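You operate a simulated robot arm through the tools that you are given. There is no shell and no other tool. Be economical: measure what you need, move in short steps, check, and stop when the job is done.

You are at the controls of a simulated robot arm. One attempt, no reset.

Task
Stop work on the band: shed shut, red wing knob free, yellow comb in the cabinet drawer.
Fine: the drawer of the green cabinet, shut again; the other comb stays.

Only the result counts: the job must be done as asked and must still hold three seconds after the hand-in. Knocking over, shifting, dropping, spilling or breaking anything else fails it.

Robot
A 7-joint arm with a two-finger parallel gripper on a trunk, on a base that drives. Base frame: it is fixed to the floor where the robot stands at the start and does not move with it; the origin is under the middle of the robot, x ahead of it, y to its left, z up. Lengths are in cm, angles in degrees, forces in N, time in s.
With the tool pointing down near the work surface it reaches from about 10 to 64 cm from the robot's upright axis, wherever it stands. Its first joint turns from -166.0 to 166.0 degrees. Places, roughly: green cabinet drawer [90, -70, 60]; inside of the green cabinet drawer [90, -70, 60]; red wing knob [100, 50, 80]; shed lever [100, -20, 100]. Payload 3.43 kg.
The TCP is the grasp point between the finger pads, 3 cm short of the fingertips. In the tool frame z runs along the fingers and y along their closing line. Largest opening 9.4 cm; finger width 2.8, thickness 1; the body of the gripper, 5 by 9.6 cm, starts 5.5 cm behind the TCP.
Orientation is that of the tool frame in the base frame, as a unit quaternion [x, y, z, w]. With the fingers straight down and closing along the base's y, the tool's x points along the base's -x, its y along +y and its z along -z.

Tools
- The arm moves only by the tool servo_tool. Its argument "rows" is a list of rows, each a list of 7 numbers: the shift along the tool's x, y, z in cm, then the turn, a rotation vector about the tool's x, y, z in degrees, then the opening, from 0 (shut) to 1 (fully open). In form: [[dx, dy, dz, ax, ay, az, claw], ...]. A call has 1 to 20 rows; each row is the pose to reach, as a shift and turn from the pose commanded when the call began, along the tool's axes at that moment. Rows are played at 5 a second. More than 5 cm and 8.6 degrees between two rows, or a gripper value outside its range, and nothing of the call is played. A pose out of reach is approached as far as the arm can. The call stops where the force on the tool passes 40 N (or 10 N more than at its start, if that is more) or the arm is blocked; 0.2 s more then pass. Each finger travels about 10.8 cm/s and halts on what it meets, pressing with about 31 N; the grip force reading is that of the motor and also rises with nothing between the fingers. The clock runs only during rows and for 0.2 s after the last one: add rows that repeat a pose to give the fingers time. It gives the time, the measured TCP pose, the force on the tool (base axes), the opening and the grip force at its end, in the units of the frame above (readings bear some noise), with the torque about the TCP (base axes, N m) and any sound that the robot's microphone picked up.
- Cameras (640 x 400 px; columns grow to the right, rows downward): "scene" is now at [41.37, -11, 137.73]; the picture's right is [-0.00, -0.17, 0.99], its down [-0.48, 0.86, 0.15] and it looks along [-0.88, -0.48, -0.08] (base axes); focal length 214 px, centre (320, 200). "wrist" rides on the gripper at [7.6, 1.4, -10.2] in the tool frame; the picture's right is [-0.18, 0.98, 0.00], its down [-0.75, -0.14, -0.64] and it looks along [-0.63, -0.12, 0.77] (tool axes); focal length 243 px, centre (320, 200). There is no depth. A picture from a camera that has moved, and an enlarged one, comes with that camera's place and axes in the base frame and with its lens.
- grab_frame(camera): a new picture of that camera. It takes no simulated time.
- raise_lower(by): slides the trunk up (or, below 0, down) by that many cm; the arm and the scene camera ride with it, the base frame stays. It gives what a move gives, with no picture.
- drive_base(legs): drives the robot by 1 to 6 legs, each [ahead, left, turn to the left] in cm, cm and degrees, along the robot's own axes; the way and the turn of a leg run together, so that a leg with both is an arc; at most 150 cm and 180 degrees a leg. The arm and the cameras ride along, it lands a little off, and it stops where it bumps. It gives what a move gives.
- head_to(pan, tilt): turns the head with the scene camera to pan (to the left, within 80 degrees either way) and tilt (down, from -29 to 69), counted from straight ahead of the robot. It gives what a move gives.
- close_up(camera, box): a new picture of the part [left, top, right, bottom] of that camera's present view, enlarged. It takes no simulated time.
- sign_off(): hands the job in; it is judged then, once.

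Go step by step. Nothing tells you exact positions but the pictures and the camera data: compare them with the known pose of the tool, close in by small moves and look again before you grip or let go. The budget is 120 turns and 90 pictures, counting those below and the enlarged ones. Unless the task says otherwise, let go and move clear before handing in, and close with one line.

The tools are called after ">>>" as a command line: name --pt "numbers of a row" for each row, then --argument value for the rest, lists and objects as JSON in quotes. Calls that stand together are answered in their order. servo_tool: Moves the arm, as the interface text tells. Its arguments: {"type":"object","properties":{"rows":{"type":"array"}},"required":["rows"]} The other tools are called the same way: raise_lower (by) slides the trunk up or down; drive_base (legs) drives the base; head_to (pan, tilt) turns the head that bears the scene camera; grab_frame (camera) takes a picture; close_up (camera, box) takes an enlarged picture of a part of a camera's view; sign_off () hands the job in.

At the start:

```text
time_s: 0.0
position: [39.63, -4.38, 125.97]
orientation: [0.0, 1.0, -0.001, 0.002]
force: [0.5, 0.0, 0.8]
moment: [-0.04, 0.0, 0.02]
finger_gap: 9.42
gripper_force: 0.1
trunk travel left (down, up): [-27.5, 31.5]
robot x, y, heading: [-0.07, -0.26, -0.1]
head pan, tilt: [-80.2, 61.1]
```

scene: 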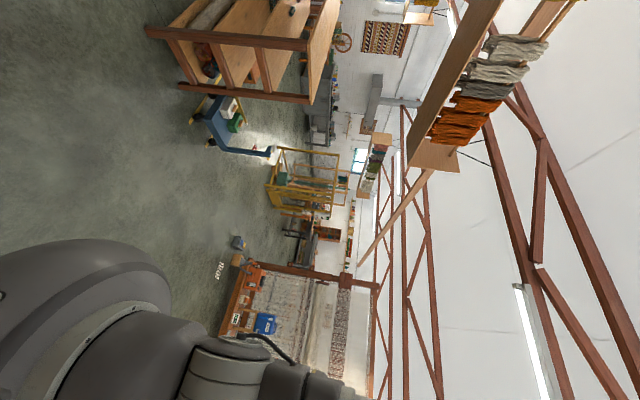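
wrist: 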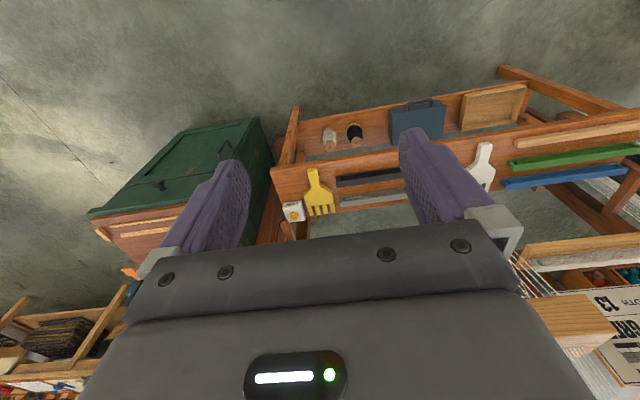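

The scene camera looks sideways and the wrist camera sees a green cabinet, a loom beam and a yellow comb. I will turn the head ahead to see the workplace.

>>> head_to --pan 0 --tilt 30

>>> grab_frame --camera "scene"

```text
time_s: 1.5
position: [39.65, -4.38, 125.97]
orientation: [0.0, 1.0, 0.0, 0.0]
force: [0.6, -0.4, -0.2]
moment: [0.0, 0.02, 0.02]
finger_gap: 9.4
gripper_force: 0.1
trunk travel left (down, up): [-27.5, 31.5]
robot x, y, heading: [0.21, 0.14, -0.0]
head pan, tilt: [0.0, 30.0]
```

```text
87 pictures are left
camera scene: at [45.71, -4.57, 129.8], right [0.0, -1.0, 0.0], down [-0.87, 0.0, 0.5], along [-0.5, 0.0, -0.87], focal length 214 px, centre (320, 200)
```

scene: 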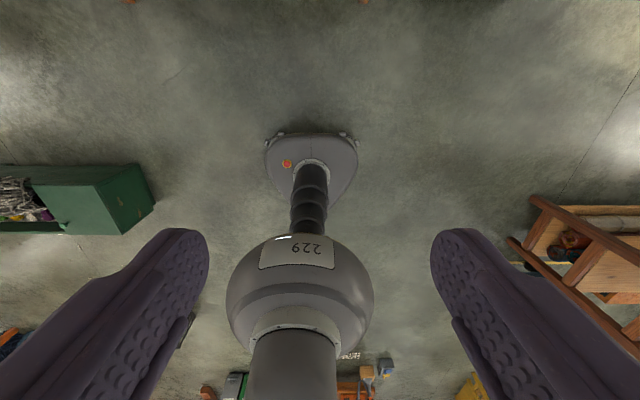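

The scene camera in fact seems to ride beside the hand (its frame follows the tool axes). I will tilt it forward and enlarge the wrist view.

>>> head_to --pan 0 --tilt -29

>>> grab_frame --camera "scene"

>>> grab_frame --camera "wrist"

```text
time_s: 2.8
position: [39.56, -4.43, 125.98]
orientation: [0.0, 1.0, -0.001, 0.001]
force: [-0.1, 0.2, 0.0]
moment: [-0.01, 0.01, 0.01]
finger_gap: 9.39
gripper_force: 0.1
trunk travel left (down, up): [-27.5, 31.5]
robot x, y, heading: [-0.1, 0.13, -0.3]
head pan, tilt: [0.0, -28.6]
```

```text
86 pictures are left
camera scene: at [54.55, -4.56, 132.15], right [0.0, -1.0, 0.0], down [-0.88, 0.0, -0.48], along [0.48, 0.0, -0.88], focal length 214 px, centre (320, 200)
```

scene: 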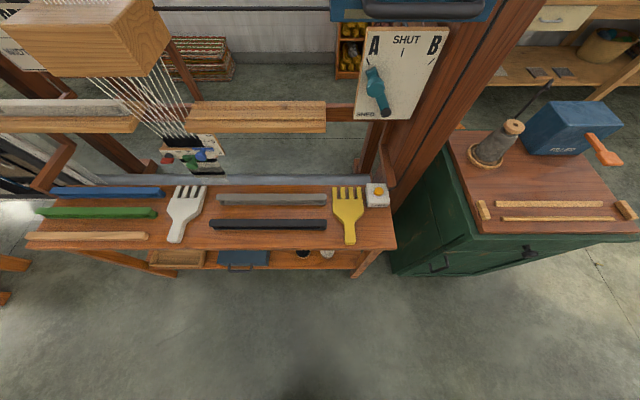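

```text
85 pictures are left
camera wrist: at [32.17, -3.09, 136.17], right [0.18, 0.98, 0.0], down [0.75, -0.14, 0.64], along [0.63, -0.12, -0.77], focal length 243 px, centre (320, 200)
```

wrist: 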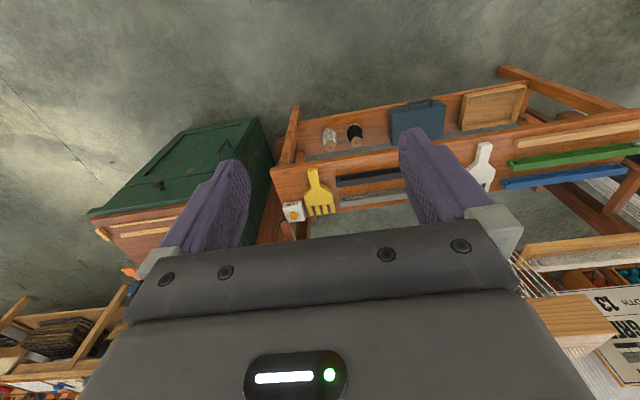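

I see the bench with both combs, the SHUT/A/B plate with a teal lever turned to A, and the cabinet to the right. Enlarging the key parts.

>>> close_up --camera "scene" --box '[330, 10, 470, 130]'

>>> close_up --camera "scene" --box '[300, 160, 640, 290]'

>>> close_up --camera "scene" --box '[0, 0, 320, 200]'

```text
3.33 times, centred on (400, 70) of scene
camera zoom: at [54.55, -4.56, 132.15], right [0.0, -1.0, 0.0], down [-0.88, 0.0, -0.48], along [0.48, 0.0, -0.88], focal length 715 px, centre (53, 633)
```

zoom: 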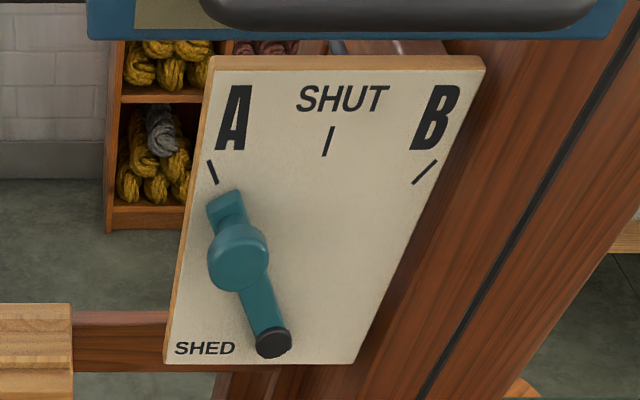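

```text
1.88 times, centred on (470, 225) of scene
camera zoom: at [54.55, -4.56, 132.15], right [0.0, -1.0, 0.0], down [-0.88, 0.0, -0.48], along [0.48, 0.0, -0.88], focal length 404 px, centre (38, 153)
```

zoom: 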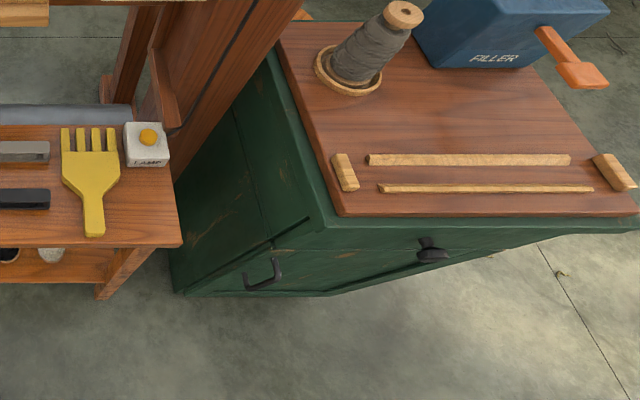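

```text
2.00 times, centred on (160, 100) of scene
camera zoom: at [54.55, -4.56, 132.15], right [0.0, -1.0, 0.0], down [-0.88, 0.0, -0.48], along [0.48, 0.0, -0.88], focal length 429 px, centre (640, 400)
```

zoom: 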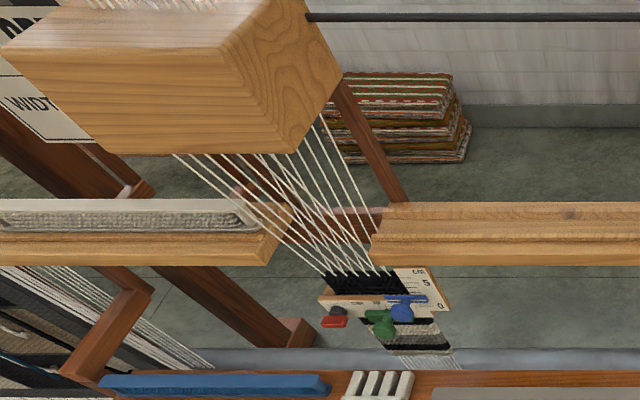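

Lever and drawer are understood roughly; the red knob sits on a small template far left. I will slide left to look at it straight.

>>> drive_base --legs '[[5, 45, 0]]'

>>> grab_frame --camera "scene"

```text
time_s: 5.5
position: [44.66, 41.02, 125.85]
orientation: [-0.002, 1.0, 0.0, 0.0]
force: [-0.5, 0.7, 0.1]
moment: [-0.01, -0.01, 0.0]
finger_gap: 9.39
gripper_force: 0.0
trunk travel left (down, up): [-27.5, 31.5]
robot x, y, heading: [4.84, 45.33, 0.0]
head pan, tilt: [0.0, -28.6]
```

```text
81 pictures are left
camera scene: at [59.51, 40.84, 132.15], right [0.0, -1.0, 0.0], down [-0.88, 0.0, -0.48], along [0.48, 0.0, -0.88], focal length 214 px, centre (320, 200)
```

scene: 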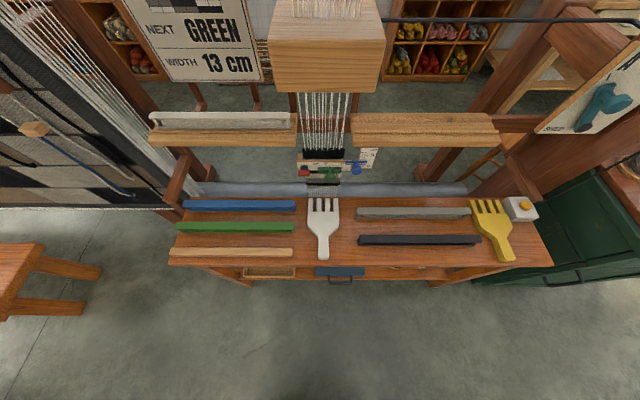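

Zooming on the knobs and band.

>>> close_up --camera "scene" --box '[270, 130, 400, 210]'

>>> close_up --camera "scene" --box '[100, 0, 420, 200]'

```text
4.92 times, centred on (335, 170) of scene
camera zoom: at [59.51, 40.84, 132.15], right [0.0, -1.0, 0.0], down [-0.88, 0.0, -0.48], along [0.48, 0.0, -0.88], focal length 1056 px, centre (246, 348)
```

zoom: 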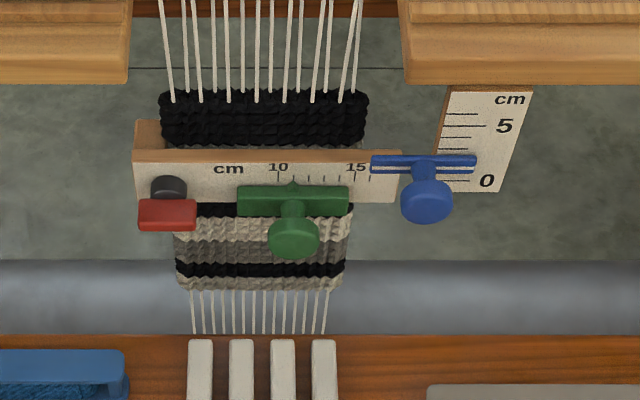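

```text
2.00 times, centred on (260, 100) of scene
camera zoom: at [59.51, 40.84, 132.15], right [0.0, -1.0, 0.0], down [-0.88, 0.0, -0.48], along [0.48, 0.0, -0.88], focal length 429 px, centre (440, 400)
```

zoom: 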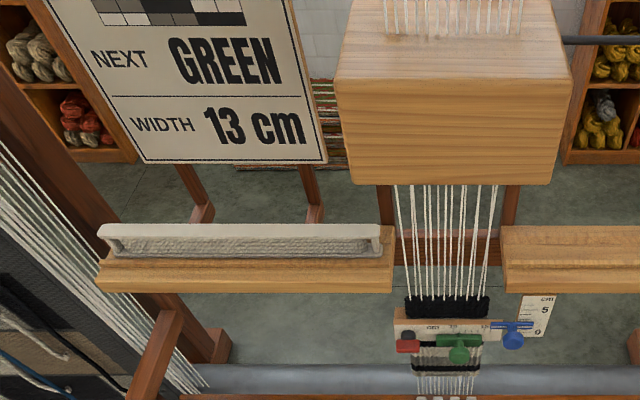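

Knob is at about [100, 46, 76] in front of the template, under the heald block (front face x≈97, z≥106). I will drive closer and pitch the tool forward 45°, then look.

>>> drive_base --legs '[[28, 0, 0]]'

>>> servo_tool --pt "0 0 0 0 -7.5 0 1" --pt "0 0 0 0 -15 0 1" --pt "0 0 0 0 -22.5 0 1" --pt "0 0 0 0 -30 0 1" --pt "0 0 0 0 -37.5 0 1" --pt "0 0 0 0 -45 0 1"

>>> grab_frame --camera "scene"

```text
time_s: 7.5
position: [71.89, 40.87, 126.02]
orientation: [0.0, 1.0, 0.001, 0.001]
force: [-22.1, 0.2, -3.0]
moment: [-0.06, -1.1, 0.04]
finger_gap: 9.41
gripper_force: 0.0
trunk travel left (down, up): [-27.5, 31.5]
robot x, y, heading: [32.45, 45.38, -0.1]
head pan, tilt: [0.0, -28.6]
```

```text
time_s: 8.9
position: [72.89, 40.66, 126.44]
orientation: [0.0, 0.924, 0.0, 0.382]
force: [0.3, 0.3, -0.5]
moment: [0.02, 0.02, 0.02]
finger_gap: 9.41
gripper_force: 0.0
out of reach, approached as far as the arm can: row 6
trunk travel left (down, up): [-27.5, 31.5]
robot x, y, heading: [32.66, 44.82, -0.0]
head pan, tilt: [0.0, -28.6]
```

```text
78 pictures are left
camera scene: at [79.04, 40.49, 141.3], right [0.0, -1.0, 0.0], down [-0.28, 0.0, -0.96], along [0.96, 0.0, -0.28], focal length 214 px, centre (320, 200)
```

scene: 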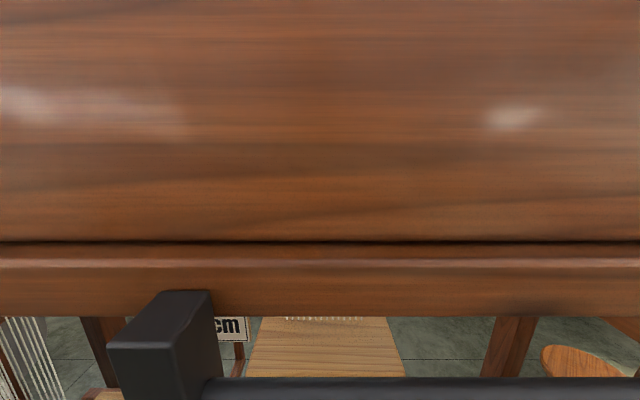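

The drive read a 22 N push and a beam and black bar stand near ahead; I must see what they are before moving on.

>>> grab_frame --camera "wrist"

>>> head_to --pan 0 --tilt 35

>>> grab_frame --camera "scene"

```text
77 pictures are left
camera wrist: at [60.45, 41.97, 128.21], right [0.13, 0.98, 0.13], down [0.08, -0.14, 0.99], along [0.99, -0.12, -0.1], focal length 243 px, centre (320, 200)
```

wrist: 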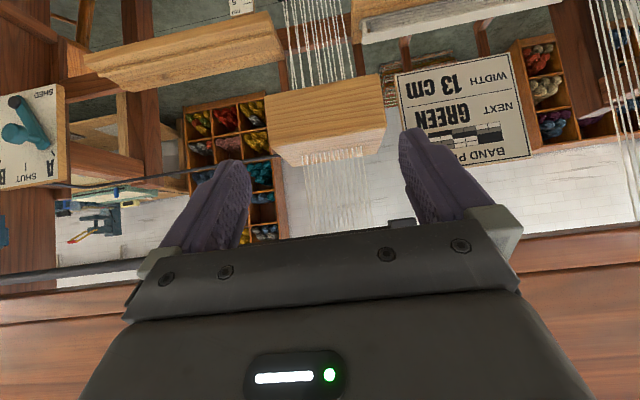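

```text
time_s: 10.2
position: [72.93, 40.83, 126.33]
orientation: [0.001, 0.924, 0.0, 0.382]
force: [-0.7, 0.6, 1.0]
moment: [-0.01, 0.02, 0.01]
finger_gap: 9.39
gripper_force: 0.1
trunk travel left (down, up): [-27.5, 31.5]
robot x, y, heading: [32.65, 45.38, -0.0]
head pan, tilt: [0.0, 35.0]
```

```text
76 pictures are left
camera scene: at [73.69, 40.6, 133.05], right [0.0, -1.0, 0.0], down [-0.99, 0.0, -0.17], along [0.17, 0.0, -0.99], focal length 214 px, centre (320, 200)
```

scene: 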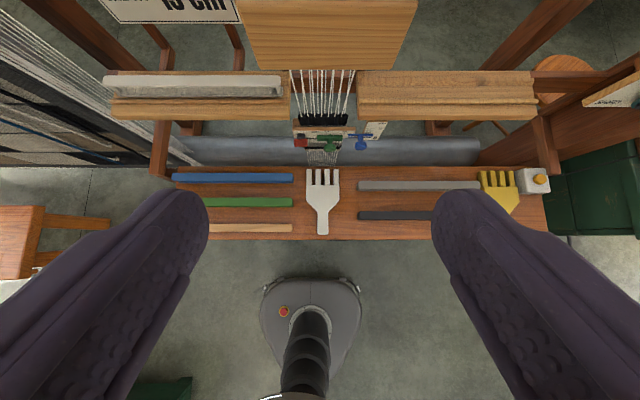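

There is a black bar at about x 85, z 130 that the camera side of the hand may have touched. Looking at it sideways.

>>> head_to --pan -60 --tilt -29

>>> grab_frame --camera "scene"

```text
time_s: 11.6
position: [72.97, 40.76, 126.38]
orientation: [0.0, 0.925, 0.001, 0.381]
force: [-0.1, 0.5, -0.4]
moment: [-0.02, -0.01, -0.02]
finger_gap: 9.38
gripper_force: 0.1
trunk travel left (down, up): [-27.5, 31.5]
robot x, y, heading: [32.56, 44.96, 0.0]
head pan, tilt: [-60.0, -28.6]
```

```text
75 pictures are left
camera scene: at [76.67, 34.78, 143.68], right [-0.61, -0.5, 0.61], down [-0.45, -0.41, -0.79], along [0.65, -0.76, 0.02], focal length 214 px, centre (320, 200)
```

scene: 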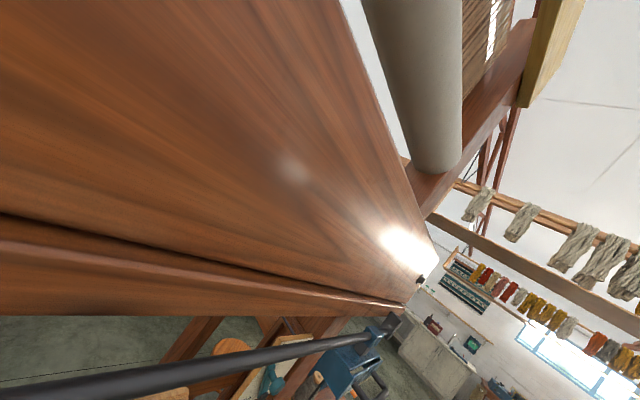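

The bar sits straight along y at x≈85, z≈130 and has not moved. I will lower the trunk beneath it and view the knobs from closer.

>>> raise_lower --by -27

>>> head_to --pan 0 --tilt 0

>>> grab_frame --camera "scene"

```text
time_s: 14.3
position: [72.97, 40.8, 99.32]
orientation: [0.0, 0.924, 0.001, 0.381]
force: [-0.5, 0.8, -1.0]
moment: [0.03, -0.02, 0.03]
finger_gap: 9.4
gripper_force: 0.1
trunk travel left (down, up): [-0.5, 58.5]
robot x, y, heading: [33.22, 45.36, -0.2]
head pan, tilt: [-60.0, -28.6]
```

```text
time_s: 15.6
position: [72.9, 40.85, 99.48]
orientation: [0.0, 0.924, 0.0, 0.382]
force: [-0.7, 0.2, -0.2]
moment: [-0.03, -0.01, -0.01]
finger_gap: 9.41
gripper_force: 0.1
trunk travel left (down, up): [-0.5, 58.5]
robot x, y, heading: [32.63, 45.5, -0.3]
head pan, tilt: [0.0, 0.0]
```

```text
74 pictures are left
camera scene: at [77.8, 40.59, 109.87], right [0.0, -1.0, 0.0], down [-0.71, 0.0, -0.71], along [0.71, 0.0, -0.71], focal length 214 px, centre (320, 200)
```

scene: 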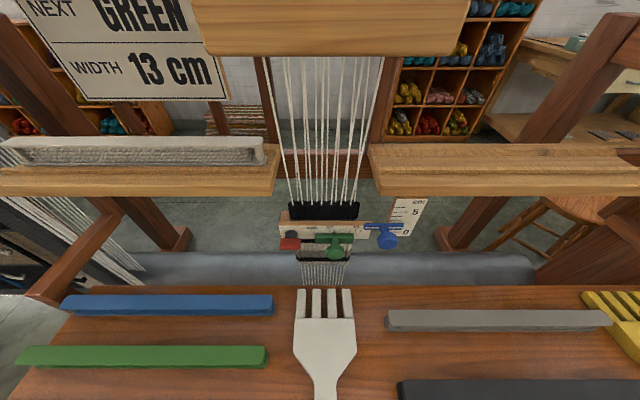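

>>> close_up --camera "scene" --box '[260, 190, 440, 300]'

>>> close_up --camera "wrist" --box '[200, 20, 440, 170]'

```text
3.56 times, centred on (350, 245) of scene
camera zoom: at [77.8, 40.59, 109.87], right [0.0, -1.0, 0.0], down [-0.71, 0.0, -0.71], along [0.71, 0.0, -0.71], focal length 763 px, centre (213, 40)
```

zoom: 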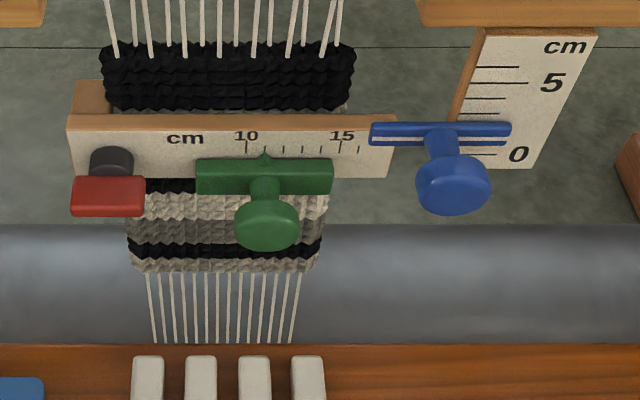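

```text
2.67 times, centred on (320, 95) of wrist
camera zoom: at [60.42, 42.08, 101.25], right [0.13, 0.98, 0.13], down [0.08, -0.14, 0.99], along [0.99, -0.12, -0.1], focal length 647 px, centre (320, 480)
```

zoom: 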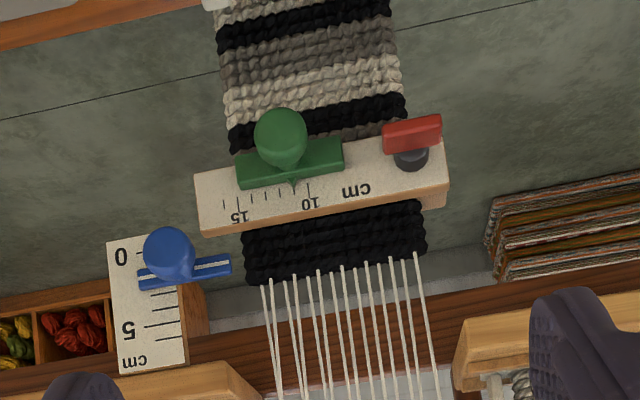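

Red wing centre is at about [100.1, 46.0, 76.1], wing lying level, 3.7 cm long, axis along x. I will bring the base a little nearer and go to a pre-grasp above and before it.

>>> head_to --pan -80 --tilt 61

>>> drive_base --legs '[[8, 0, 0]]'

>>> servo_tool --pt "3 2 3 0 0 0 0.8" --pt "5.5 4 5.5 0 0 0 0.6" --pt "5.5 5.1 9 0 0 0 0.6" --pt "5.5 5.1 12 0 0 0 0.6"

>>> grab_frame --camera "wrist"

```text
time_s: 17.1
position: [72.91, 40.72, 99.29]
orientation: [0.0, 0.925, 0.001, 0.381]
force: [0.1, 0.2, 1.1]
moment: [0.03, 0.01, -0.01]
finger_gap: 9.41
gripper_force: 0.0
trunk travel left (down, up): [-0.5, 58.5]
robot x, y, heading: [32.55, 45.05, 0.1]
head pan, tilt: [-80.0, 61.0]
```

```text
time_s: 18.2
position: [80.98, 40.67, 99.32]
orientation: [0.0, 0.925, 0.001, 0.381]
force: [-0.1, 0.5, 0.2]
moment: [0.02, -0.02, 0.01]
finger_gap: 9.37
gripper_force: 0.1
trunk travel left (down, up): [-0.5, 58.5]
robot x, y, heading: [40.78, 45.3, -0.0]
head pan, tilt: [-80.0, 61.0]
```

```text
time_s: 19.2
position: [85.41, 45.88, 86.91]
orientation: [0.001, 0.925, 0.0, 0.381]
force: [-0.6, -0.4, 0.6]
moment: [0.05, -0.04, 0.04]
finger_gap: 5.67
gripper_force: 0.1
out of reach, approached as far as the arm can: row 1, 2, 3
trunk travel left (down, up): [-0.5, 58.5]
robot x, y, heading: [40.95, 45.5, -0.1]
head pan, tilt: [-80.0, 61.0]
```

```text
71 pictures are left
camera wrist: at [72.88, 47.11, 88.78], right [0.13, 0.98, 0.13], down [0.08, -0.14, 0.99], along [0.99, -0.12, -0.1], focal length 243 px, centre (320, 200)
```

wrist: 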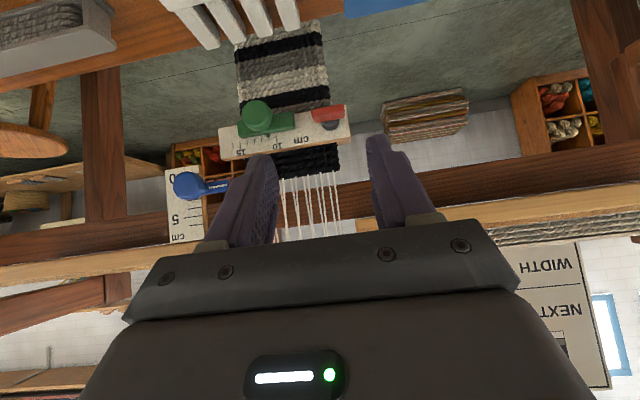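

Position of the red wing confirmed at [100, 46, 76]. A close view of it before moving in.

>>> close_up --camera "wrist" --box '[270, 80, 370, 150]'

```text
5.71 times, centred on (320, 115) of wrist
camera zoom: at [72.88, 47.11, 88.78], right [0.13, 0.98, 0.13], down [0.08, -0.14, 0.99], along [0.99, -0.12, -0.1], focal length 1386 px, centre (320, 686)
```

zoom: 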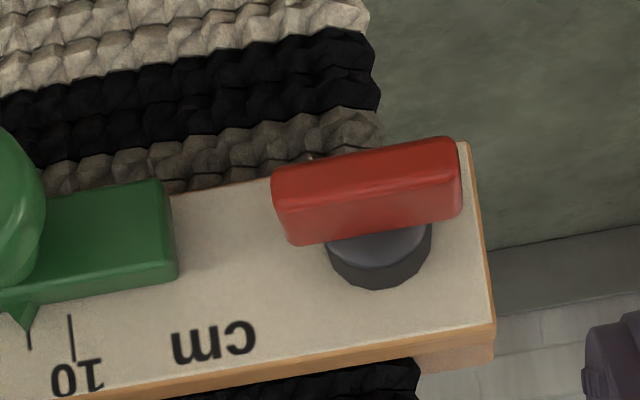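

Advancing to about 3 cm short of the wing along the tool.

>>> servo_tool --pt "-0.6 0 4.5 0 0 0 0.58" --pt "-1.2 0.05 9 0 0 0 0.58" --pt "-1.84 0.1 12 0 0 0 0.58" --pt "-1.84 0.1 14 0 0 0 0.58"

>>> grab_frame --camera "wrist"

```text
time_s: 20.2
position: [96.82, 45.91, 78.51]
orientation: [0.0, 0.924, 0.0, 0.381]
force: [0.5, 0.5, 0.1]
moment: [-0.01, 0.0, 0.01]
finger_gap: 5.47
gripper_force: 0.2
trunk travel left (down, up): [-0.5, 58.5]
robot x, y, heading: [40.13, 45.47, -0.1]
head pan, tilt: [-80.0, 61.0]
```

```text
69 pictures are left
camera wrist: at [84.32, 47.27, 80.29], right [0.13, 0.98, 0.13], down [0.08, -0.14, 0.99], along [0.99, -0.12, -0.1], focal length 243 px, centre (320, 200)
```

wrist: 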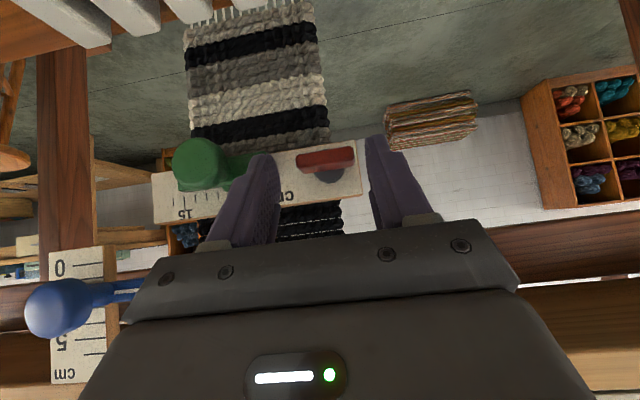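

Wing lies centred between the tips. Moving in the last 3 cm and closing.

>>> servo_tool --pt "0.1 0.1 1.5 0 0 0 0.58" --pt "0.3 0.1 2.6 0 0 0 0.58" --pt "0.3 0.1 3.1 0 0 0 0.58" --pt "0.3 0.1 3.1 0 0 0 0.4" --pt "0.3 0.1 3.1 0 0 0 0.35" --pt "0.3 0.1 3.1 0 0 0 0.35"

>>> grab_frame --camera "wrist"

```text
time_s: 21.6
position: [98.73, 46.21, 75.98]
orientation: [-0.001, 0.924, 0.002, 0.381]
force: [0.2, 10.5, 0.0]
moment: [-0.01, -0.23, 0.37]
finger_gap: 4.24
gripper_force: 44.7
trunk travel left (down, up): [-0.5, 58.5]
robot x, y, heading: [40.95, 45.44, -0.1]
head pan, tilt: [-80.0, 61.0]
```

```text
68 pictures are left
camera wrist: at [86.14, 47.5, 77.82], right [0.13, 0.98, 0.13], down [0.08, -0.14, 0.99], along [0.99, -0.12, -0.1], focal length 243 px, centre (320, 200)
```

wrist: 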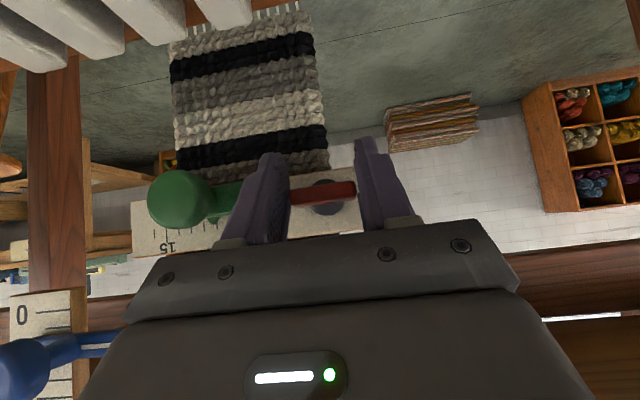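

Gripped (gap 4.2). Now turn counter-clockwise seen from the front, in small steps, watching torque.

>>> servo_tool --pt "0 0.2 0 0 0 0 0.35" --pt "0 0.2 0 3.5 0 -3.5 0.35" --pt "0 0.2 0 7 0 -7 0.35" --pt "0 0.2 0 10.6 0 -10.6 0.35" --pt "0 0.2 0 14 0 -14 0.35"

>>> close_up --camera "wrist" --box '[220, 120, 420, 250]'

```text
time_s: 22.8
position: [98.64, 46.12, 75.98]
orientation: [-0.065, 0.911, -0.159, 0.375]
force: [-3.7, -4.7, -4.8]
moment: [0.0, -1.27, 0.26]
finger_gap: 4.23
gripper_force: 44.6
trunk travel left (down, up): [-0.5, 58.5]
robot x, y, heading: [40.44, 45.43, -0.1]
head pan, tilt: [-80.0, 61.0]
```

```text
3.08 times, centred on (320, 185) of wrist
camera zoom: at [86.14, 48.04, 77.24], right [0.13, 0.97, -0.21], down [0.08, 0.2, 0.98], along [0.99, -0.15, -0.05], focal length 746 px, centre (320, 246)
```

zoom: 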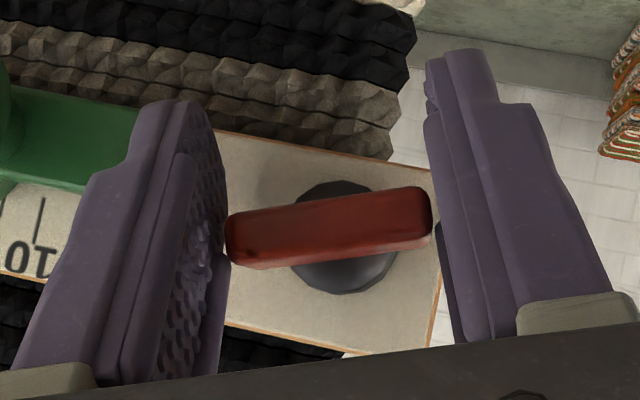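

The wing turns along with the hand at almost no torque. Continuing further.

>>> servo_tool --pt "0 0 0 5 0 -5 0.35" --pt "0 0 0 10 0 -10 0.35" --pt "0 0 0 15 0 -15 0.35" --pt "0 0 0 20 0 -20 0.35" --pt "0 0 0 25 0 -25 0.35"

>>> close_up --camera "wrist" --box '[200, 110, 440, 260]'

```text
time_s: 24.0
position: [98.62, 46.1, 76.07]
orientation: [-0.177, 0.82, -0.428, 0.338]
force: [-3.4, -15.3, 6.7]
moment: [0.05, 0.26, -1.15]
finger_gap: 4.22
gripper_force: 44.6
trunk travel left (down, up): [-0.5, 58.5]
robot x, y, heading: [40.52, 45.57, -0.1]
head pan, tilt: [-80.0, 61.0]
```

```text
2.67 times, centred on (320, 185) of wrist
camera zoom: at [86.13, 48.3, 75.93], right [0.13, 0.67, -0.73], down [0.08, 0.73, 0.68], along [0.99, -0.15, 0.04], focal length 647 px, centre (320, 240)
```

zoom: 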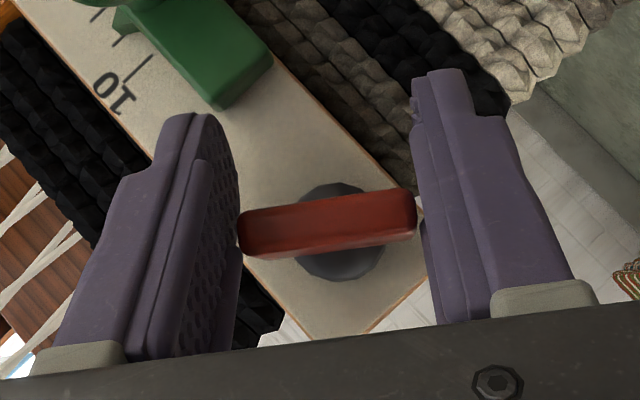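

Turned about 55° now. Easing the side load and going on.

>>> servo_tool --pt "0.17 -0.17 0.17 5 0 -5 0.35" --pt "0.17 -0.17 0.17 10 0 -10 0.35" --pt "0.17 -0.17 0.17 14 0 -14 0.35"

>>> grab_frame --camera "wrist"

```text
time_s: 24.8
position: [98.54, 46.0, 76.16]
orientation: [-0.233, 0.733, -0.562, 0.305]
force: [6.4, -8.2, 26.0]
moment: [0.06, -0.62, 0.23]
finger_gap: 4.23
gripper_force: 44.8
trunk travel left (down, up): [-0.5, 58.5]
robot x, y, heading: [40.61, 45.44, -0.1]
head pan, tilt: [-80.0, 61.0]
```

```text
65 pictures are left
camera wrist: at [86.13, 48.05, 75.14], right [0.13, 0.38, -0.91], down [0.08, 0.92, 0.39], along [0.99, -0.12, 0.09], focal length 243 px, centre (320, 200)
```

wrist: 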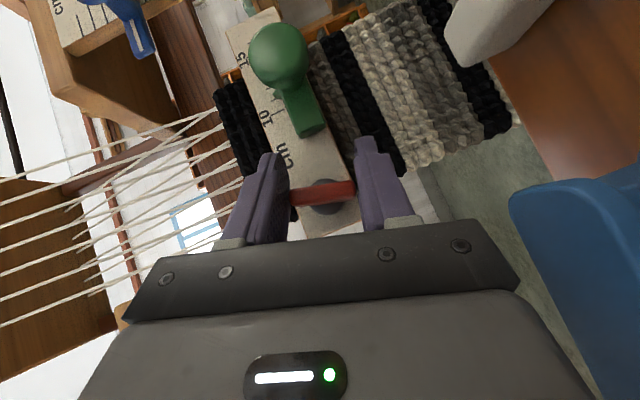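

No stop so far at about 75°, but the hand nears the blue block on the bench. I will let go, back off, roll upright again, and later pinch the standing wing to square it at 90°.

>>> servo_tool --pt "-0.05 -0.25 -0.05 0 0 0 0.45" --pt "-0.05 -0.25 -0.05 0 0 0 0.6" --pt "-0.05 -0.25 -0.05 0 0 0 0.6" --pt "0 -0.25 -2.5 0 0 0 0.6" --pt "0 -0.25 -5 0 0 0 0.6"

>>> servo_tool --pt "0 0 0 -5 0 5 0.6" --pt "0 0 0 -10 0 10 0.6" --pt "0 0 0 -15 0 15 0.6" --pt "0 0 0 -20 0 20 0.6" --pt "0 0 0 -25 0 25 0.6" --pt "0 0 0 -30 0 30 0.6" --pt "0 0 0 -35 0 35 0.6" --pt "0 0 0 -40 0 40 0.6" --pt "0 0 0 -45 0 45 0.6" --pt "0 0 0 -50 0 50 0.6" --pt "0 0 0 -53 0 53 0.6"

>>> grab_frame --camera "wrist"

```text
time_s: 26.0
position: [95.27, 49.1, 77.16]
orientation: [-0.235, 0.735, -0.56, 0.302]
force: [-0.1, -0.4, 0.4]
moment: [0.01, -0.01, 0.02]
finger_gap: 5.64
gripper_force: 0.2
out of reach, approached as far as the arm can: row 5
trunk travel left (down, up): [-0.5, 58.5]
robot x, y, heading: [40.63, 45.64, 0.2]
head pan, tilt: [-80.0, 61.0]
```

```text
time_s: 28.4
position: [95.19, 49.1, 77.14]
orientation: [0.001, 0.925, 0.001, 0.38]
force: [-0.5, -0.4, 0.1]
moment: [-0.01, 0.0, -0.01]
finger_gap: 5.66
gripper_force: 0.0
trunk travel left (down, up): [-0.5, 58.5]
robot x, y, heading: [40.71, 45.65, 0.1]
head pan, tilt: [-80.0, 61.0]
```

```text
64 pictures are left
camera wrist: at [82.79, 50.38, 79.09], right [0.13, 0.98, 0.13], down [0.08, -0.14, 0.99], along [0.99, -0.12, -0.1], focal length 243 px, centre (320, 200)
```

wrist: 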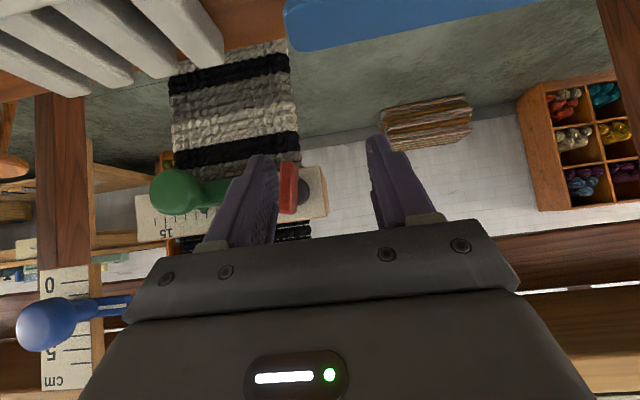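

The wing stands almost upright. Re-centring and pinching it across its thickness to square it.

>>> servo_tool --pt "-1.88 0 -2 0 0 0 0.6" --pt "-1.88 -3.1 -2 0 0 0 0.5" --pt "-1.88 -3.1 0.8 0 0 0 0.45"

>>> close_up --camera "wrist" --box '[200, 100, 440, 250]'

```text
time_s: 29.2
position: [97.06, 45.89, 77.94]
orientation: [0.0, 0.925, 0.001, 0.381]
force: [0.2, -0.3, -0.3]
moment: [0.04, -0.02, -0.04]
finger_gap: 4.22
gripper_force: 0.1
trunk travel left (down, up): [-0.5, 58.5]
robot x, y, heading: [40.45, 45.4, -0.2]
head pan, tilt: [-80.0, 61.0]
```

```text
2.67 times, centred on (320, 175) of wrist
camera zoom: at [84.57, 47.22, 79.79], right [0.13, 0.98, 0.13], down [0.08, -0.14, 0.99], along [0.99, -0.12, -0.1], focal length 647 px, centre (320, 267)
```

zoom: 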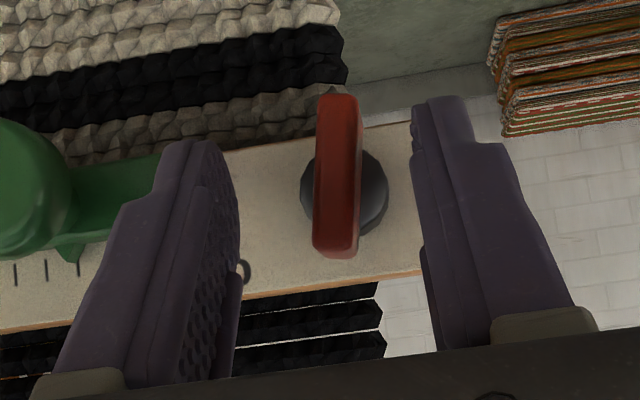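

>>> servo_tool --pt "0.2 0.15 1.5 0 0 0 0.4" --pt "0.2 0.15 2.6 0 0 0 0.35" --pt "0.2 0.15 2.6 0 0 0 0.15" --pt "0.2 0.15 2.6 0 0 0 0" --pt "0.2 0.15 2.6 0 0 0 0"

>>> close_up --camera "wrist" --box '[200, 100, 440, 250]'

```text
time_s: 30.4
position: [98.73, 46.16, 75.84]
orientation: [0.0, 0.925, 0.0, 0.38]
force: [-11.2, 4.4, -16.0]
moment: [-0.04, 0.22, 0.25]
finger_gap: 1.47
gripper_force: 45.3
trunk travel left (down, up): [-0.5, 58.5]
robot x, y, heading: [40.69, 45.26, -0.1]
head pan, tilt: [-80.0, 61.0]
```

```text
2.67 times, centred on (320, 175) of wrist
camera zoom: at [86.24, 47.49, 77.7], right [0.13, 0.98, 0.13], down [0.09, -0.14, 0.99], along [0.99, -0.12, -0.1], focal length 647 px, centre (320, 267)
```

zoom: 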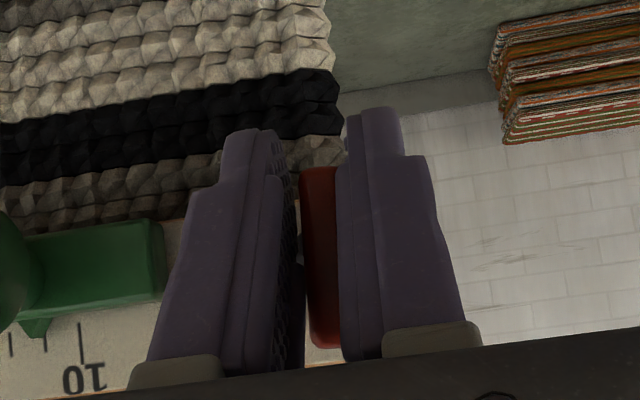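

Squared to upright with gap 1.47. Testing for a stop by turning a bit further.

>>> servo_tool --pt "-0.1 0 -0.15 4 0 -4 0" --pt "-0.1 0 -0.15 8 0 -8 0" --pt "-0.1 0 -0.15 12 0 -12 0" --pt "-0.1 0 -0.15 12 0 -12 0"

>>> close_up --camera "wrist" --box '[200, 100, 440, 250]'

```text
time_s: 31.6
position: [98.79, 46.07, 76.07]
orientation: [-0.056, 0.916, -0.134, 0.374]
force: [0.4, -1.8, -5.9]
moment: [1.41, -0.73, 0.45]
finger_gap: 2.01
gripper_force: 44.5
trunk travel left (down, up): [-0.5, 58.5]
robot x, y, heading: [40.57, 45.31, 0.1]
head pan, tilt: [-80.0, 61.0]
stopped in row 4: the force on the tool passed its limit at 40 N (the readings are from after the stop); the commanded pose is now the measured one
```

```text
2.67 times, centred on (320, 175) of wrist
camera zoom: at [86.23, 47.93, 77.41], right [0.13, 0.98, -0.16], down [0.09, 0.15, 0.98], along [0.99, -0.14, -0.07], focal length 647 px, centre (320, 267)
```

zoom: 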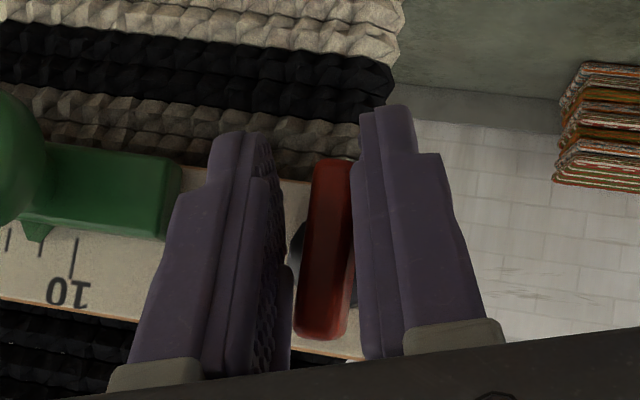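

A hard stop at 90° — the wing is at the end of its travel. Releasing and backing off.

>>> servo_tool --pt "0 0 0 0 0 0 0.3" --pt "0 0 0 0 0 0 0.45" --pt "0 0 -2 0 0 0 0.45" --pt "0 0 -4 0 0 0 0.45"

>>> close_up --camera "wrist" --box '[200, 100, 440, 250]'

```text
time_s: 32.6
position: [96.01, 47.08, 78.67]
orientation: [-0.057, 0.915, -0.135, 0.376]
force: [-0.5, -0.2, -0.8]
moment: [0.03, 0.02, 0.0]
finger_gap: 4.24
gripper_force: 0.1
trunk travel left (down, up): [-0.5, 58.5]
robot x, y, heading: [40.89, 44.94, -0.0]
head pan, tilt: [-80.0, 61.0]
```

```text
2.67 times, centred on (320, 175) of wrist
camera zoom: at [83.42, 48.85, 80.19], right [0.13, 0.98, -0.16], down [0.09, 0.15, 0.98], along [0.99, -0.14, -0.06], focal length 647 px, centre (320, 267)
```

zoom: 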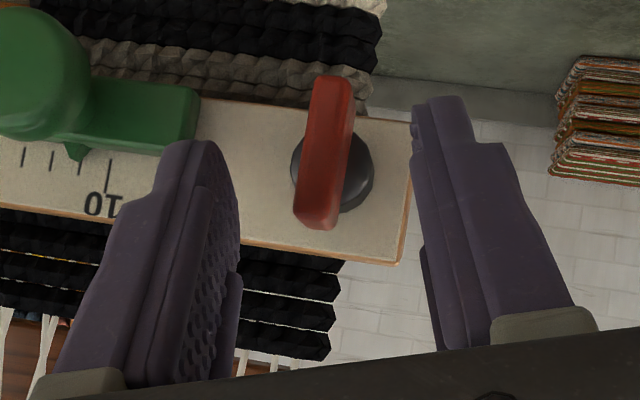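

Red wing is square across the template, at its stop. Rolling the hand back, raising a little and reversing out.

>>> servo_tool --pt "0 0 0 -6 0 6 0.45" --pt "0 0 0 -11.9 0 11.9 0.45"

>>> raise_lower --by 8

>>> drive_base --legs '[[-35, 0, 0]]'

```text
time_s: 33.2
position: [96.0, 47.08, 78.84]
orientation: [-0.001, 0.925, 0.001, 0.38]
force: [0.3, 0.6, -0.5]
moment: [-0.02, -0.01, -0.01]
finger_gap: 4.22
gripper_force: 0.0
trunk travel left (down, up): [-0.5, 58.5]
robot x, y, heading: [40.79, 45.25, -0.0]
head pan, tilt: [-80.0, 61.0]
```

```text
time_s: 34.4
position: [95.98, 47.0, 86.81]
orientation: [0.0, 0.925, -0.001, 0.38]
force: [-0.1, 0.1, 0.1]
moment: [0.02, -0.02, 0.02]
finger_gap: 4.24
gripper_force: 0.1
trunk travel left (down, up): [-8.5, 50.5]
robot x, y, heading: [40.66, 45.24, 0.3]
head pan, tilt: [-80.0, 61.0]
```

```text
time_s: 36.6
position: [60.22, 47.0, 86.78]
orientation: [0.0, 0.925, -0.001, 0.38]
force: [-0.1, -0.7, -0.1]
moment: [-0.01, -0.03, -0.01]
finger_gap: 4.22
gripper_force: 0.0
trunk travel left (down, up): [-8.5, 50.5]
robot x, y, heading: [4.92, 45.52, 0.1]
head pan, tilt: [-80.0, 61.0]
```

Now to the lever: raise and slide right, then look.

>>> raise_lower --by 16

>>> drive_base --legs '[[0, -66, 0]]'

>>> head_to --pan 0 --tilt -25

>>> grab_frame --camera "scene"

>>> grab_frame --camera "wrist"

```text
time_s: 38.5
position: [60.23, 47.12, 102.91]
orientation: [0.0, 0.925, 0.0, 0.38]
force: [0.7, 0.1, -0.3]
moment: [0.0, -0.03, 0.02]
finger_gap: 4.22
gripper_force: 0.0
trunk travel left (down, up): [-24.5, 34.5]
robot x, y, heading: [5.14, 45.41, 0.0]
head pan, tilt: [-80.0, 61.0]
```

```text
time_s: 42.2
position: [60.22, -19.49, 102.78]
orientation: [0.0, 0.925, 0.0, 0.379]
force: [-0.5, 0.1, 0.0]
moment: [-0.01, 0.01, 0.04]
finger_gap: 4.22
gripper_force: 0.0
trunk travel left (down, up): [-24.5, 34.5]
robot x, y, heading: [5.03, -21.31, -0.4]
head pan, tilt: [-80.0, 61.0]
```

```text
time_s: 43.8
position: [60.29, -19.48, 102.72]
orientation: [0.001, 0.925, -0.001, 0.38]
force: [0.4, -0.4, -0.9]
moment: [-0.02, 0.03, 0.05]
finger_gap: 4.22
gripper_force: 0.1
trunk travel left (down, up): [-24.5, 34.5]
robot x, y, heading: [5.11, -21.55, 0.1]
head pan, tilt: [0.0, -25.0]
```

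```text
59 pictures are left
camera scene: at [66.44, -19.59, 117.05], right [0.0, -1.0, 0.0], down [-0.35, 0.0, -0.94], along [0.94, 0.0, -0.35], focal length 214 px, centre (320, 200)
```

scene: 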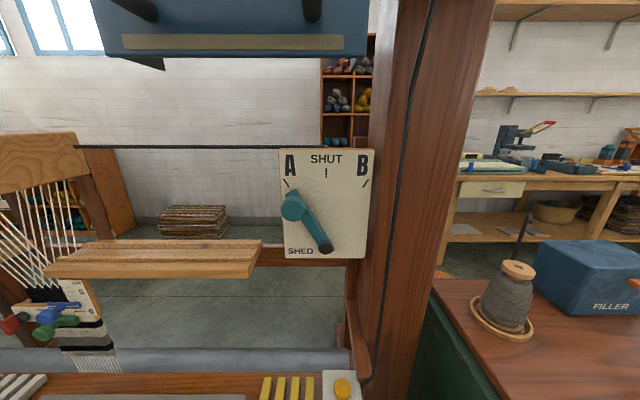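

```text
58 pictures are left
camera wrist: at [47.83, -18.11, 104.65], right [0.13, 0.98, 0.13], down [0.09, -0.14, 0.99], along [0.99, -0.12, -0.1], focal length 243 px, centre (320, 200)
```

wrist: 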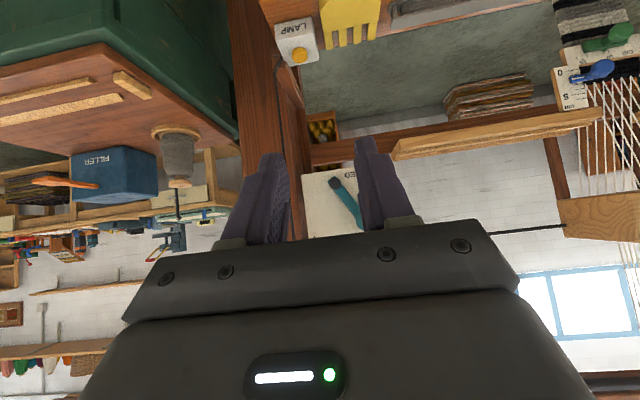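

The lever pivots at the black disc, low in the plate's middle; its teal round grip points to A, and SHUT is straight up. Enlarging both views for position.

>>> close_up --camera "scene" --box '[265, 140, 385, 265]'

>>> close_up --camera "wrist" --box '[270, 150, 400, 240]'

```text
3.20 times, centred on (325, 202) of scene
camera zoom: at [66.44, -19.59, 117.05], right [0.0, -1.0, 0.0], down [-0.35, 0.0, -0.94], along [0.94, 0.0, -0.35], focal length 686 px, centre (304, 192)
```

zoom: 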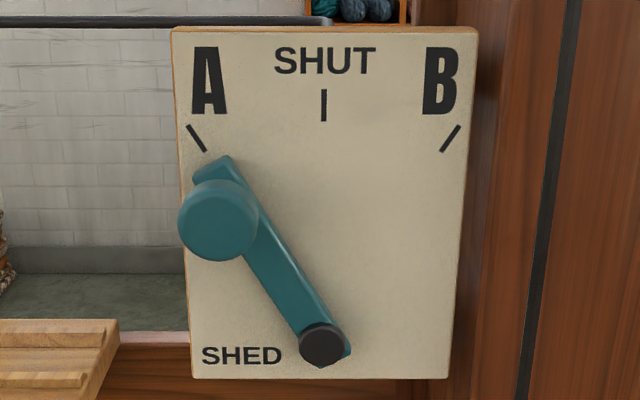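

```text
4.44 times, centred on (335, 195) of wrist
camera zoom: at [47.83, -18.11, 104.65], right [0.13, 0.98, 0.13], down [0.09, -0.14, 0.99], along [0.99, -0.12, -0.1], focal length 1078 px, centre (253, 222)
```

zoom: 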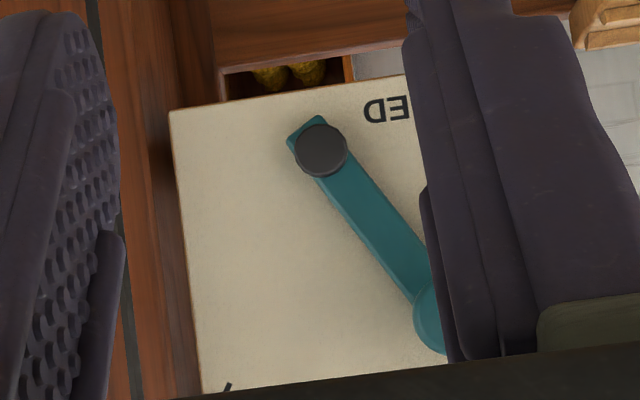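

Pivot ≈ [98, -20.6, 96.7], grip ≈ [95, -15.7, 105], lever 30° off upright. I will level the tool to point straight ahead (the head must stay under the blue box at z≈121), then drive nearer.

>>> head_to --pan -80 --tilt 61

>>> servo_tool --pt "0 0 0 0 -7.5 0 0.55" --pt "0 0 0 0 -15 0 0.55" --pt "0 0 0 0 -22.5 0 0.55" --pt "0 0 0 0 -30 0 0.55" --pt "0 0 0 0 -37.5 0 0.55" --pt "0 0 0 0 -45 0 0.55"

>>> drive_base --legs '[[22, 3, 0]]'

>>> grab_frame --camera "scene"

>>> grab_frame --camera "wrist"

```text
time_s: 45.4
position: [60.3, -19.47, 102.79]
orientation: [0.001, 0.925, -0.001, 0.38]
force: [-0.5, -0.9, -0.1]
moment: [-0.01, -0.03, 0.01]
finger_gap: 4.21
gripper_force: 0.1
trunk travel left (down, up): [-24.5, 34.5]
robot x, y, heading: [4.92, -20.62, -0.1]
head pan, tilt: [-80.0, 61.0]
```

```text
time_s: 46.8
position: [60.28, -19.36, 102.7]
orientation: [0.0, 0.709, 0.0, 0.705]
force: [0.3, 1.0, 0.1]
moment: [0.02, 0.0, -0.02]
finger_gap: 5.2
gripper_force: 0.0
trunk travel left (down, up): [-24.5, 34.5]
robot x, y, heading: [5.16, -21.24, 0.2]
head pan, tilt: [-80.0, 61.0]
```

```text
time_s: 48.5
position: [82.4, -16.49, 102.78]
orientation: [0.0, 0.71, 0.0, 0.705]
force: [0.0, -0.3, 0.4]
moment: [-0.02, 0.02, -0.02]
finger_gap: 5.15
gripper_force: 0.1
trunk travel left (down, up): [-24.5, 34.5]
robot x, y, heading: [27.2, -18.19, -0.5]
head pan, tilt: [-80.0, 61.0]
```

```text
55 pictures are left
camera scene: at [70.37, -23.04, 104.59], right [-0.99, -0.17, 0.01], down [-0.15, 0.86, -0.48], along [0.08, -0.48, -0.87], focal length 214 px, centre (320, 200)
```

scene: 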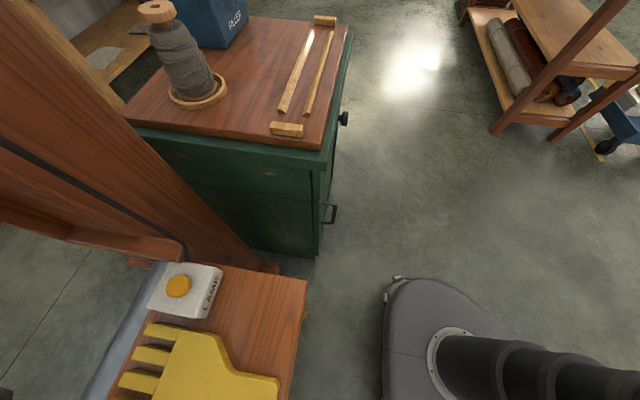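

```text
54 pictures are left
camera wrist: at [72.16, -15.13, 95.18], right [0.0, 0.98, 0.18], down [-0.64, -0.14, 0.76], along [0.77, -0.12, 0.63], focal length 243 px, centre (320, 200)
```

wrist: 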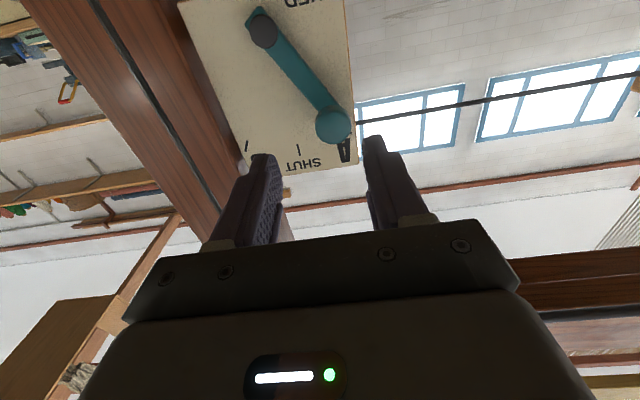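

Grip confirmed at [95.2, -15.7, 105]. Moving in with the open fingers on both sides of it.

>>> servo_tool --pt "-2.2 0.7 3 0 0 0 0.58" --pt "-2.2 0.75 7 0 0 0 0.58" --pt "-2.2 0.75 9 0 0 0 0.58" --pt "-2.2 0.75 11 0 0 0 0.58"

>>> grab_frame --camera "wrist"

```text
time_s: 49.5
position: [93.42, -15.71, 104.98]
orientation: [0.0, 0.709, 0.0, 0.705]
force: [-0.3, -0.4, 0.2]
moment: [0.03, 0.04, 0.0]
finger_gap: 5.47
gripper_force: 0.1
trunk travel left (down, up): [-24.5, 34.5]
robot x, y, heading: [27.17, -18.58, 0.1]
head pan, tilt: [-80.0, 61.0]
```

```text
53 pictures are left
camera wrist: at [83.26, -14.42, 97.3], right [0.0, 0.98, 0.18], down [-0.64, -0.14, 0.76], along [0.77, -0.12, 0.63], focal length 243 px, centre (320, 200)
```

wrist: 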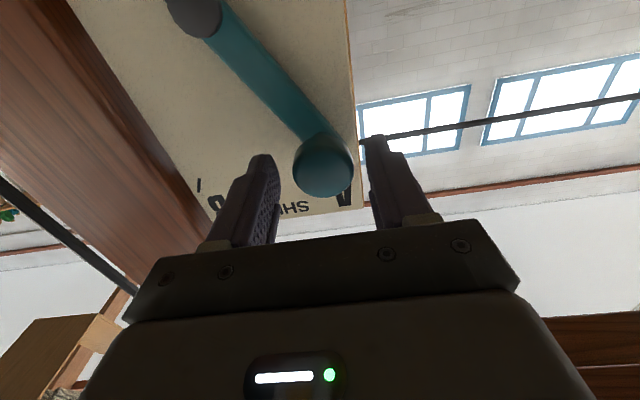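

Centred. Closing on the grip.

>>> servo_tool --pt "0.2 0 0.6 0 0 0 0.5" --pt "0.2 0 0.6 0 0 0 0.3" --pt "0.2 0 0.6 0 0 0 0.3"

```text
time_s: 50.2
position: [93.91, -15.67, 104.64]
orientation: [0.0, 0.71, -0.002, 0.705]
force: [2.8, 2.8, 2.9]
moment: [-0.02, 0.03, 0.2]
finger_gap: 3.52
gripper_force: 45.4
trunk travel left (down, up): [-24.5, 34.5]
robot x, y, heading: [26.77, -18.39, -0.2]
head pan, tilt: [-80.0, 61.0]
```

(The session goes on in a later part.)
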